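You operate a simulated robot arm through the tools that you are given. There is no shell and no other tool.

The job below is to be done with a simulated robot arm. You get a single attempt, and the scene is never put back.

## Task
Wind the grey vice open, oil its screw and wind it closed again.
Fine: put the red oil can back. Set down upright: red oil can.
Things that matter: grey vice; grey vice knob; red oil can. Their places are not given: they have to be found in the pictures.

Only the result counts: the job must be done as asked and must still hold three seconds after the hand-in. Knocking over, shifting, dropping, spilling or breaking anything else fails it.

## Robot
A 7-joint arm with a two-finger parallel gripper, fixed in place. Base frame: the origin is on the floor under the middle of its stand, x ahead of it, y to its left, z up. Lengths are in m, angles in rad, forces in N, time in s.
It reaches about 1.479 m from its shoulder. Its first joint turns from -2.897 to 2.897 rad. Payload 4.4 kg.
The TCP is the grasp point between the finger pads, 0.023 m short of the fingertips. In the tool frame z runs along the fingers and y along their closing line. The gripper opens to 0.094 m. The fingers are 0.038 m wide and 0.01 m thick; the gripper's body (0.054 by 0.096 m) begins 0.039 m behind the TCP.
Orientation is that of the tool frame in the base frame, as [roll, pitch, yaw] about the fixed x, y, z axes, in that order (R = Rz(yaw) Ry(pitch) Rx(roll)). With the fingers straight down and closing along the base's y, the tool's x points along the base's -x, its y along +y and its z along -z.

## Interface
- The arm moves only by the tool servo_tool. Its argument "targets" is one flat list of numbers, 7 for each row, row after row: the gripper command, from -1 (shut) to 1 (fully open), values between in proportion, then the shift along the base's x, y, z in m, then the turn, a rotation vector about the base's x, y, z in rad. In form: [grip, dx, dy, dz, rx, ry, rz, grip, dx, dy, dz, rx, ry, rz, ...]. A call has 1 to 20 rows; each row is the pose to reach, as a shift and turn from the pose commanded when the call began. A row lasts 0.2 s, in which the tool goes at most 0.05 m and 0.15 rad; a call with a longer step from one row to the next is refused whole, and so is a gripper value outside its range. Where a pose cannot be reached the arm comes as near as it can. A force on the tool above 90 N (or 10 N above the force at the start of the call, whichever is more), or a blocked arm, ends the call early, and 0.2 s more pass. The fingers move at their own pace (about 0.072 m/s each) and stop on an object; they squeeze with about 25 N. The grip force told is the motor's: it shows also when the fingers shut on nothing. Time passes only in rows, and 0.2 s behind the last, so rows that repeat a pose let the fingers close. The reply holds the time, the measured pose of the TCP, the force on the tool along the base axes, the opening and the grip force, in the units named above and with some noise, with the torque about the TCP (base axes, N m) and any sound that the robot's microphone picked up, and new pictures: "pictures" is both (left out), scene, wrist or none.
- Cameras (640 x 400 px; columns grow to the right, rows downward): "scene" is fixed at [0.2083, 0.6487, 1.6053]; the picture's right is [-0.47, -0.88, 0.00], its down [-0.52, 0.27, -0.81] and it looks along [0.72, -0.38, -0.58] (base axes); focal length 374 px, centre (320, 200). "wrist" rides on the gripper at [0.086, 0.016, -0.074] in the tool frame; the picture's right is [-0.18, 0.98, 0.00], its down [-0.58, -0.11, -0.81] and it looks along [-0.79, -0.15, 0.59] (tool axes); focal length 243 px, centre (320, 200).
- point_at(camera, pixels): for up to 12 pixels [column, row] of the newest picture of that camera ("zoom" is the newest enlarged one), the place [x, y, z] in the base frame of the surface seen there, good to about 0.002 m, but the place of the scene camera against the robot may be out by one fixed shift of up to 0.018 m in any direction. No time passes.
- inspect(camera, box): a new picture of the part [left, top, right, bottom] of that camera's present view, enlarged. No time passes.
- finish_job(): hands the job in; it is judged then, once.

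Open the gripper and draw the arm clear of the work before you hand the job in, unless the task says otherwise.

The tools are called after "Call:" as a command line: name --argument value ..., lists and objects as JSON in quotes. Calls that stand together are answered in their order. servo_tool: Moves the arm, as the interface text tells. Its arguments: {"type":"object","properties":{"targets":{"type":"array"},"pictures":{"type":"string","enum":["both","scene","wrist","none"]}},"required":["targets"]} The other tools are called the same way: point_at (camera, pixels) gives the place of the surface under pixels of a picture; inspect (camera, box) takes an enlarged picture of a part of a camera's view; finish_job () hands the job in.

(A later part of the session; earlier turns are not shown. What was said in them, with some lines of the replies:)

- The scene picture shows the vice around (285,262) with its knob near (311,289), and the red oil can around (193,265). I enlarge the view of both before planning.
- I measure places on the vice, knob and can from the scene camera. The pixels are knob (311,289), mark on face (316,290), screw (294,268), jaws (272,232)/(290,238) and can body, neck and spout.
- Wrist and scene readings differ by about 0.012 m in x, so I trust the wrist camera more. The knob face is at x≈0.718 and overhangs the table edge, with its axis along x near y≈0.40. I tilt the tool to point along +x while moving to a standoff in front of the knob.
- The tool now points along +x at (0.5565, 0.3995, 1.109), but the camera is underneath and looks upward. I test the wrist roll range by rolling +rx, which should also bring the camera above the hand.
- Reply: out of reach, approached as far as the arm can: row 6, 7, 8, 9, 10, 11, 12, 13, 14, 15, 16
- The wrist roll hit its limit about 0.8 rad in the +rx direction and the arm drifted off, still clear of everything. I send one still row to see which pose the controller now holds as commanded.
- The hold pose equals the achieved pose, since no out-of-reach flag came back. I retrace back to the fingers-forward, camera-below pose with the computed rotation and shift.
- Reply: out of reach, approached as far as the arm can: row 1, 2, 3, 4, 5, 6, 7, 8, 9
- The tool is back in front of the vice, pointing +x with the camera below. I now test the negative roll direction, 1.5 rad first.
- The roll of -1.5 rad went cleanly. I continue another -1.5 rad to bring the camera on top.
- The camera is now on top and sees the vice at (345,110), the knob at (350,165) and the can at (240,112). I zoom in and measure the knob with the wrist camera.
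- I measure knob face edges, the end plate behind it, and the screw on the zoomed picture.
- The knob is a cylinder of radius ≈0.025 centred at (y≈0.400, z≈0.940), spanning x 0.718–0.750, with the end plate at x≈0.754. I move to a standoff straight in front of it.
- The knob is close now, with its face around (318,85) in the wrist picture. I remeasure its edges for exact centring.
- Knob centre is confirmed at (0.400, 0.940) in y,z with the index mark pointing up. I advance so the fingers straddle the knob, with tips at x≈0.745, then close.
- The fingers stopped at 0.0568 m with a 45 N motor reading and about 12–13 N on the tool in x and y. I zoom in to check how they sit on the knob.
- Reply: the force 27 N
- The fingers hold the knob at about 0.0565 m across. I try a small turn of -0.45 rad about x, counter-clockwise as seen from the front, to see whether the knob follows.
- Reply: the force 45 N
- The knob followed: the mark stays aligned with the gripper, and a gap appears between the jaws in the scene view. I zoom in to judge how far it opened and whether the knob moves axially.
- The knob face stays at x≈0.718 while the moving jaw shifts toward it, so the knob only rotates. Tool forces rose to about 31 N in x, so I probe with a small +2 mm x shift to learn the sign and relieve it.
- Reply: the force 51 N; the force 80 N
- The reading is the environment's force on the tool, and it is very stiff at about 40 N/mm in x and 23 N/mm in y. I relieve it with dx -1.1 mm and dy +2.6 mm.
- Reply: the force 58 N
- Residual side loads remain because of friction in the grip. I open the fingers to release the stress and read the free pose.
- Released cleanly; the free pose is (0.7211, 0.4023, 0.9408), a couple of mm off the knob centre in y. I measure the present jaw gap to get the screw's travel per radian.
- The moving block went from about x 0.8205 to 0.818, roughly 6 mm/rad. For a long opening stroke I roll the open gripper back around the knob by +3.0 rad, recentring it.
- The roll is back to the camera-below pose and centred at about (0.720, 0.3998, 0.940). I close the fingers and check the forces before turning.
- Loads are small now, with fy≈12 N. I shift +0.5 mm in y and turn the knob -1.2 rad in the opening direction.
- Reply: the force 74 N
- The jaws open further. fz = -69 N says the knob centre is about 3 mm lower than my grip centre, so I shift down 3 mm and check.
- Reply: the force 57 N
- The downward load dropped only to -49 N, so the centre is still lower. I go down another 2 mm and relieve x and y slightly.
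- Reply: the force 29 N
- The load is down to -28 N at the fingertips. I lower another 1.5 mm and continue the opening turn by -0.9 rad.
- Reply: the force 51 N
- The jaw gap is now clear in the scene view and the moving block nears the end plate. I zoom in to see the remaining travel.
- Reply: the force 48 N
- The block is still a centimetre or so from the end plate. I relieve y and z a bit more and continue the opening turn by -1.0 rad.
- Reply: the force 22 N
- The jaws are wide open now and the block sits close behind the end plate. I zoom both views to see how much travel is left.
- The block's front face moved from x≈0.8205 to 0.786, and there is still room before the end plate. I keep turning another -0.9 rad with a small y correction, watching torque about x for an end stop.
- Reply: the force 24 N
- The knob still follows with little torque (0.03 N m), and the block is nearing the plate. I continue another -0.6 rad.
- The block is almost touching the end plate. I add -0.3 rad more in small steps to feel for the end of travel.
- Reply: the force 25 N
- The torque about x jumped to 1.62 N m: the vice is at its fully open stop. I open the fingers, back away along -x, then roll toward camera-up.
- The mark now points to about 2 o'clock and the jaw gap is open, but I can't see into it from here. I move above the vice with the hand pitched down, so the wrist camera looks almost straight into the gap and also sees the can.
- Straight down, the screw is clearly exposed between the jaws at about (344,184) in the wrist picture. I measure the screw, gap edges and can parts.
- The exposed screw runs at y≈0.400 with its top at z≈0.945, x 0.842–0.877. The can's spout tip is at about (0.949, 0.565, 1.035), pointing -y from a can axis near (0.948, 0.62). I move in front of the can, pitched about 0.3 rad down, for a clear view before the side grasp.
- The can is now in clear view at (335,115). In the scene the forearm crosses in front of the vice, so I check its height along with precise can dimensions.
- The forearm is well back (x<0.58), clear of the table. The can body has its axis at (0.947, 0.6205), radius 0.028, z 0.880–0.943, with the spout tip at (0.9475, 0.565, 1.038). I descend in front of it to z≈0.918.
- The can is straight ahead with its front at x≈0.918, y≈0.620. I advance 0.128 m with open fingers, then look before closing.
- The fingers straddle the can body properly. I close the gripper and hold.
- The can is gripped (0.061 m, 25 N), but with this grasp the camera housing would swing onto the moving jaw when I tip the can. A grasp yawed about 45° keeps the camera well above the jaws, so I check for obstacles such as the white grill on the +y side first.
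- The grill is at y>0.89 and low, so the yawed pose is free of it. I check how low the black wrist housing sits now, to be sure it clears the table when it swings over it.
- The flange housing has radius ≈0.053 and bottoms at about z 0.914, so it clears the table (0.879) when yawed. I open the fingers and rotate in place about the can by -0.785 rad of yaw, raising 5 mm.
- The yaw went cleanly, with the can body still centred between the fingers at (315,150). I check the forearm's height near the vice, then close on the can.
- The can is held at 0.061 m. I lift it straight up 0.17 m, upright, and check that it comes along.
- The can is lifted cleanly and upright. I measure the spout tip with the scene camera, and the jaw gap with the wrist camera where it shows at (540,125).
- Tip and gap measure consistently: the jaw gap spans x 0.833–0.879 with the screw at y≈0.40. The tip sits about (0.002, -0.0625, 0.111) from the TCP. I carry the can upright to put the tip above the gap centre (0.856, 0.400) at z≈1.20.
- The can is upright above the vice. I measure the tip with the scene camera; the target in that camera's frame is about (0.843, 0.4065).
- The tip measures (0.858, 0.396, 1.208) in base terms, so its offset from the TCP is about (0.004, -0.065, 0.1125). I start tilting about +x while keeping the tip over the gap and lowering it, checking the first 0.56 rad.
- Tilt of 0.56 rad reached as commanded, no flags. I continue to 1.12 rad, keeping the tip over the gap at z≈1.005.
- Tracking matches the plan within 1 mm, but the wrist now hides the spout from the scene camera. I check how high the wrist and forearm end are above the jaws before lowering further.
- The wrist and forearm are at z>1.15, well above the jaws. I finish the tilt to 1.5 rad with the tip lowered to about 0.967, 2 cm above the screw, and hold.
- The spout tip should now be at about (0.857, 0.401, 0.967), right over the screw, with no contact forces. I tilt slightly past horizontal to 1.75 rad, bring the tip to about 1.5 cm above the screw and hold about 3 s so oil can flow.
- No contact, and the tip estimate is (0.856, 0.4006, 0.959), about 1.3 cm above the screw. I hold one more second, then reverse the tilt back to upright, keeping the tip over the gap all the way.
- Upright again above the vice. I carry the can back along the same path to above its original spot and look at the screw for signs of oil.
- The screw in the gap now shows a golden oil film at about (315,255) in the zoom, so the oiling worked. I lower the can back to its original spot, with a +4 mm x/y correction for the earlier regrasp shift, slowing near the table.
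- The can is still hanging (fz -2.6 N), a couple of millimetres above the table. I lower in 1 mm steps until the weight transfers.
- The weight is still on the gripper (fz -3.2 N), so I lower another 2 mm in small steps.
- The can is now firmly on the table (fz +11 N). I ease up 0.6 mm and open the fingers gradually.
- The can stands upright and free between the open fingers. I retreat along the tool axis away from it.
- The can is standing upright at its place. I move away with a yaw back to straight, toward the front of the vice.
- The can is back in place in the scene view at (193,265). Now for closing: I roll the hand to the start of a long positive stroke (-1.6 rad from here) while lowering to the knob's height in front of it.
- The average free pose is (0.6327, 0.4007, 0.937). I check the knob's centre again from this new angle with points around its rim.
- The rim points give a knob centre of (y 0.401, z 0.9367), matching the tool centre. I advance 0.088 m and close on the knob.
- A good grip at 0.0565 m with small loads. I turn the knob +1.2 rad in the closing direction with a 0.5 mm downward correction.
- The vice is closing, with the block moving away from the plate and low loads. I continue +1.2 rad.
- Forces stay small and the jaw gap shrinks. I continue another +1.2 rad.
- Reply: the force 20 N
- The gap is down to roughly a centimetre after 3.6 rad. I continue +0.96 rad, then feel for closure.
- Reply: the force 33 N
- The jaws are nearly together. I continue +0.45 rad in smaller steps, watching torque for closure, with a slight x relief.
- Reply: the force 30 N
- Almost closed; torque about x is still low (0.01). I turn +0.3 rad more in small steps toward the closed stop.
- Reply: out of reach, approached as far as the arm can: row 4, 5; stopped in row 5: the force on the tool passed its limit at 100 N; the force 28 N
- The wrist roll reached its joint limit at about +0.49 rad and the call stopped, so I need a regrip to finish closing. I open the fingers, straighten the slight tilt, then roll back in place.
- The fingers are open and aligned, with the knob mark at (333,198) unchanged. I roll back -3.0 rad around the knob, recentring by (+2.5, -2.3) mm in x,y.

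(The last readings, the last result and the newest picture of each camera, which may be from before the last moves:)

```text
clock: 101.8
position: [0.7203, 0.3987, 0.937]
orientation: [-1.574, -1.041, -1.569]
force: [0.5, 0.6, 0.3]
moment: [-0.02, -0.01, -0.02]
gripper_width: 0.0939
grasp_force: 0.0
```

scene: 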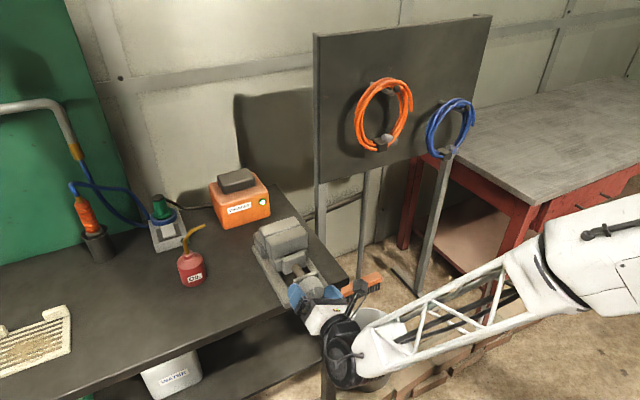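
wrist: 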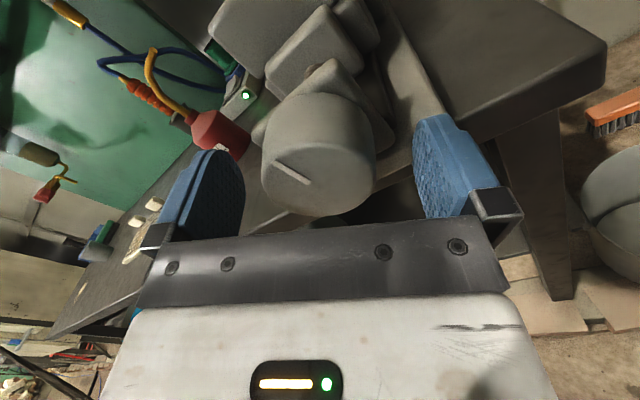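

The average pose is (0.7203, 0.399, 0.937). I shift +1.2 mm in y and close on the knob again.

Call:
servo_tool --targets '[1, 0, 0.0012, -0.0004, 0, 0, 0, -1, 0, 0.0012, -0.0004, 0, 0, 0, -1, 0, 0.0012, -0.0004, 0, 0, 0, -1, 0, 0.0012, -0.0004, 0, 0, 0]' --pictures "none"

Call:
servo_tool --targets '[-1, 0, 0, 0, 0.06, 0, 0, -1, 0, 0, 0, 0.12, 0, 0, -1, 0, 0, 0, 0.18, 0, 0, -1, 0, 0, 0, 0.24, 0, 0]'

Call:
inspect --camera "scene" --box '[250, 210, 310, 260]'

```text
clock: 102.8
position: [0.7197, 0.4002, 0.936]
orientation: [-1.574, -1.04, -1.569]
force: [0.4, -5.6, -0.8]
moment: [0.0, -0.07, -0.13]
gripper_width: 0.0561
grasp_force: 45.0
```

```text
clock: 103.8
position: [0.7217, 0.401, 0.9367]
orientation: [-1.574, -0.802, -1.569]
force: [-13.7, 3.4, -0.3]
moment: [-1.21, 0.0, -0.03]
gripper_width: 0.0567
grasp_force: 44.8
```

scene: 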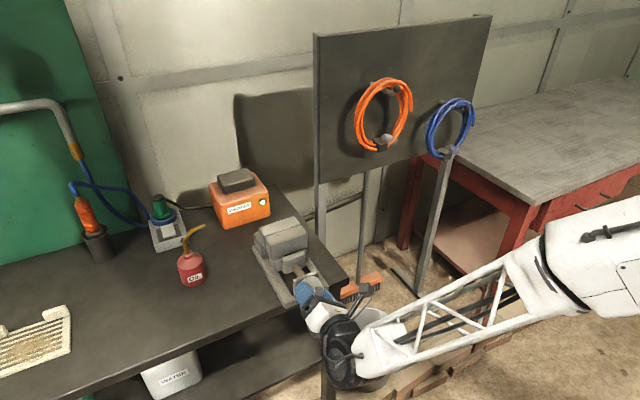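
wrist: 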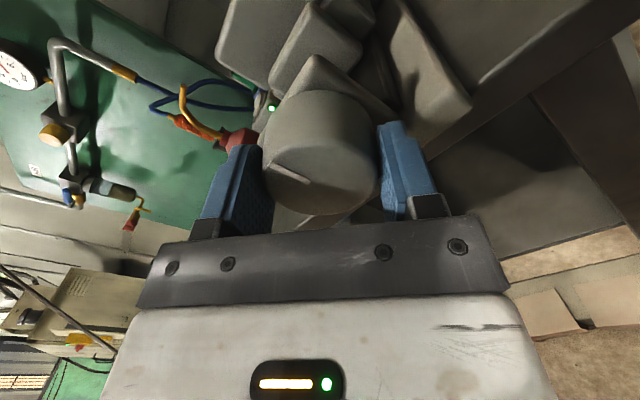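

```text
8.00 times, centred on (280, 235) of scene
```

zoom: 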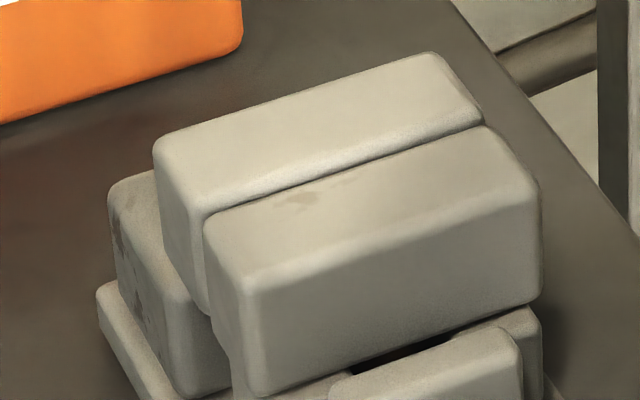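

The torque about x is now -1.21 N m with the jaws tight together: the closed stop. I give it +0.06 rad more to be sure, then open the fingers and check the mark.

Call:
servo_tool --targets '[-1, -0.0003, 0, 0, 0.06, 0, 0, -1, -0.0003, 0, 0, 0.06, 0, 0]' --pictures "none"

Call:
servo_tool --targets '[0, 0, 0, 0, 0, 0, 0, 1, 0, 0, 0, 0, 0, 0, 1, 0, 0, 0, 0, 0, 0, 1, -0.03, 0, 0, 0, 0, 0, 1, -0.07, 0, 0, 0, 0, 0, 1, -0.11, 0, 0, 0, 0, 0]'

Call:
inspect --camera "scene" --box '[230, 200, 350, 320]'

```text
clock: 104.4
position: [0.7199, 0.3992, 0.9369]
orientation: [-1.572, -0.742, -1.569]
force: [-11.7, 2.9, 1.6]
moment: [-1.05, 0.05, 0.13]
gripper_width: 0.0565
grasp_force: 45.0
```

```text
clock: 105.8
position: [0.609, 0.4011, 0.9396]
orientation: [-1.575, -0.742, -1.569]
force: [-0.2, 0.5, -0.3]
moment: [-0.03, 0.01, -0.01]
gripper_width: 0.094
grasp_force: 0.1
```

scene: 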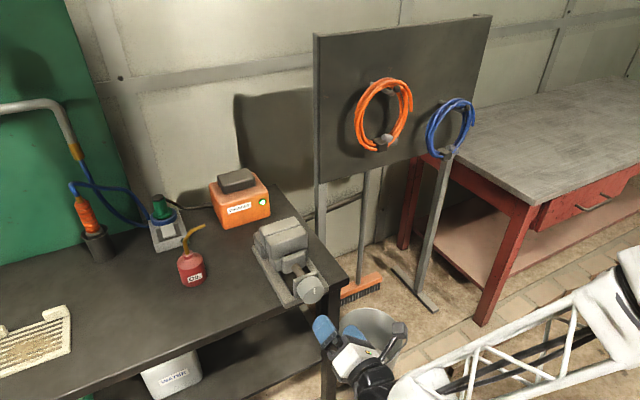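
wrist: 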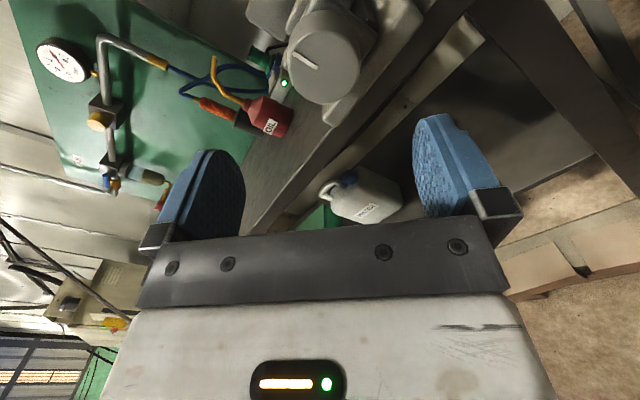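

```text
3.33 times, centred on (290, 260) of scene
```

zoom: 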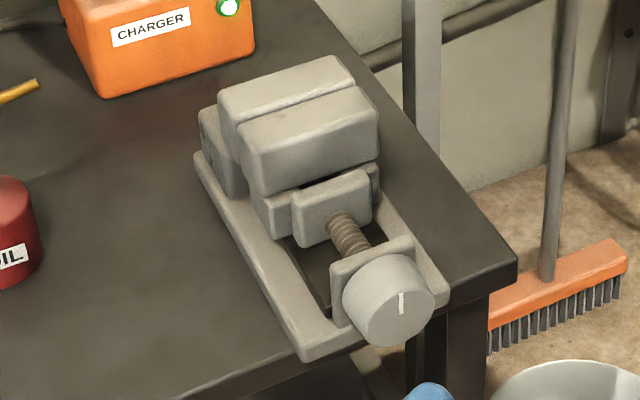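

The vice is closed, with the mark back at 12 o'clock exactly as at the start. I check the can's place against its original: tip was (0.937, 0.571, 1.041) and neck side (0.932, 0.616, 0.978) in the scene frame.

Call:
inspect --camera "scene" --box '[140, 200, 260, 300]'

Call:
point_at --camera "scene" --pixels '[[202, 226], [203, 225], [188, 252], [188, 255], [191, 270], [192, 270], [186, 245], [198, 289], [181, 268], [202, 262]]'

```text
4.00 times, centred on (200, 250) of scene
```

zoom: 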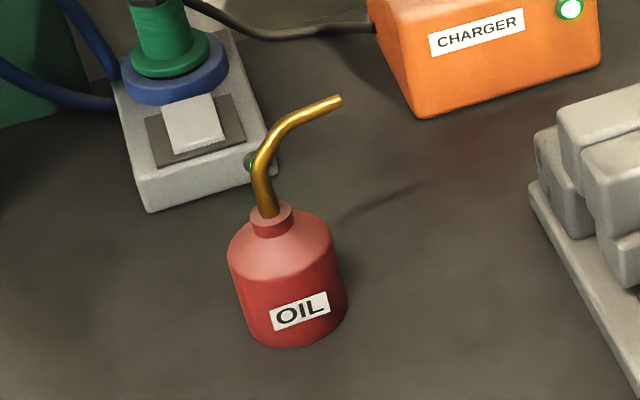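

```text
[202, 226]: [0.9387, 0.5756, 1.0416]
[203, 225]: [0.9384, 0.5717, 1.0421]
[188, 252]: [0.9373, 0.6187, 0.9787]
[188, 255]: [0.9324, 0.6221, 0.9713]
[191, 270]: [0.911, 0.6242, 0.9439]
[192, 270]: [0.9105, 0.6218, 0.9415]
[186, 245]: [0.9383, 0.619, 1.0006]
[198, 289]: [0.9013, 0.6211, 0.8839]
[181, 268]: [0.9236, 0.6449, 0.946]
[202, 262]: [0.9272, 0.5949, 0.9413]
```

The can stands upright within about 4 mm of its original spot. I draw the open gripper up and back, clear of the bench.

Call:
servo_tool --targets '[1, -0.01, 0, 0.03, 0, 0, 0, 1, -0.02, 0, 0.07, 0, 0, 0, 1, -0.03, 0, 0.11, 0, 0, 0, 1, -0.04, 0, 0.15, 0, 0, 0, 1, -0.05, 0, 0.19, 0, 0, 0, 1, -0.05, 0, 0.22, 0, 0, 0, 1, -0.05, 0, 0.22, 0, 0, 0]'

Call:
inspect --camera "scene" --box '[230, 200, 350, 320]'

```text
clock: 107.4
position: [0.5604, 0.4031, 1.1552]
orientation: [-1.575, -0.74, -1.569]
force: [0.2, 0.0, -0.3]
moment: [0.0, 0.02, 0.0]
gripper_width: 0.0941
grasp_force: 0.1
```

scene: 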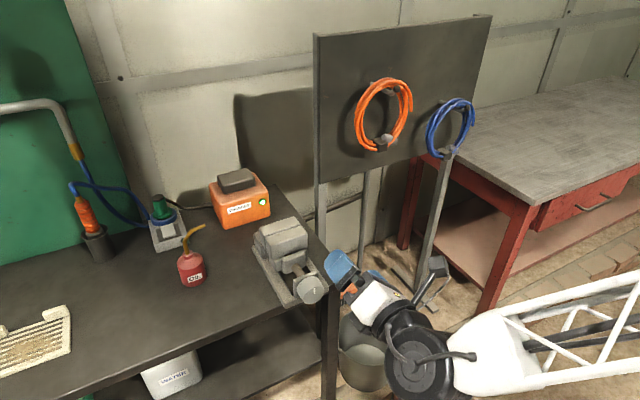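
wrist: 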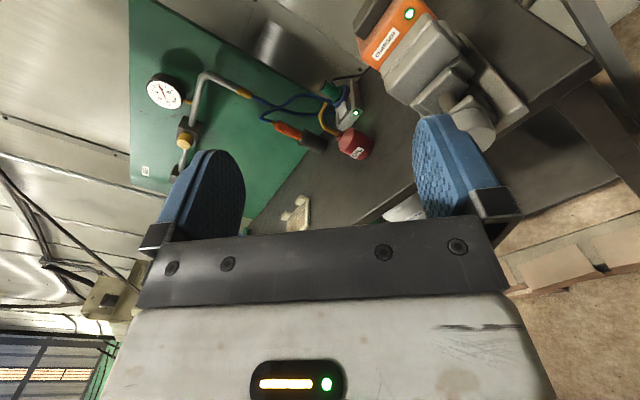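

```text
3.33 times, centred on (290, 260) of scene
```

zoom: 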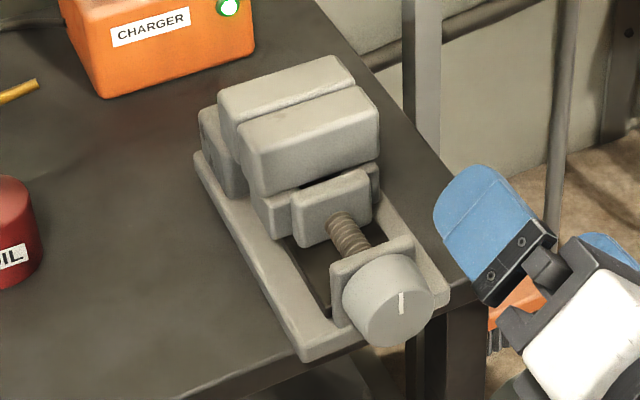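

The vice is closed with its mark up, the screw was seen oiled, the can is upright at its place, and the open gripper is clear of the work. I hand the job in.

Call:
finish_job

```text
The job is handed in.
```

The job is done and handed in: the grey vice was wound fully open, its screw oiled, and wound closed again.

- **Vice:** it was opened and closed until it hit its end stop each way. At the end the knob mark was back at 12 o'clock, as at the start.
- **Oiling:** I tipped the oil can's spout over the exposed screw between the open jaws for several seconds. Afterwards the screw showed a golden film of oil.
- **Oil can:** it is upright, about 4 mm from where it started. I had to regrip it once before lifting, because the first grip would have swung the wrist camera into the vice jaw.

One call stopped early during closing, when the wrist reached its turning limit and the force passed 100 N. I regripped the knob and finished closing. In the pictures nothing else was knocked over, moved or spilled. The open gripper was drawn clear before the hand-in.
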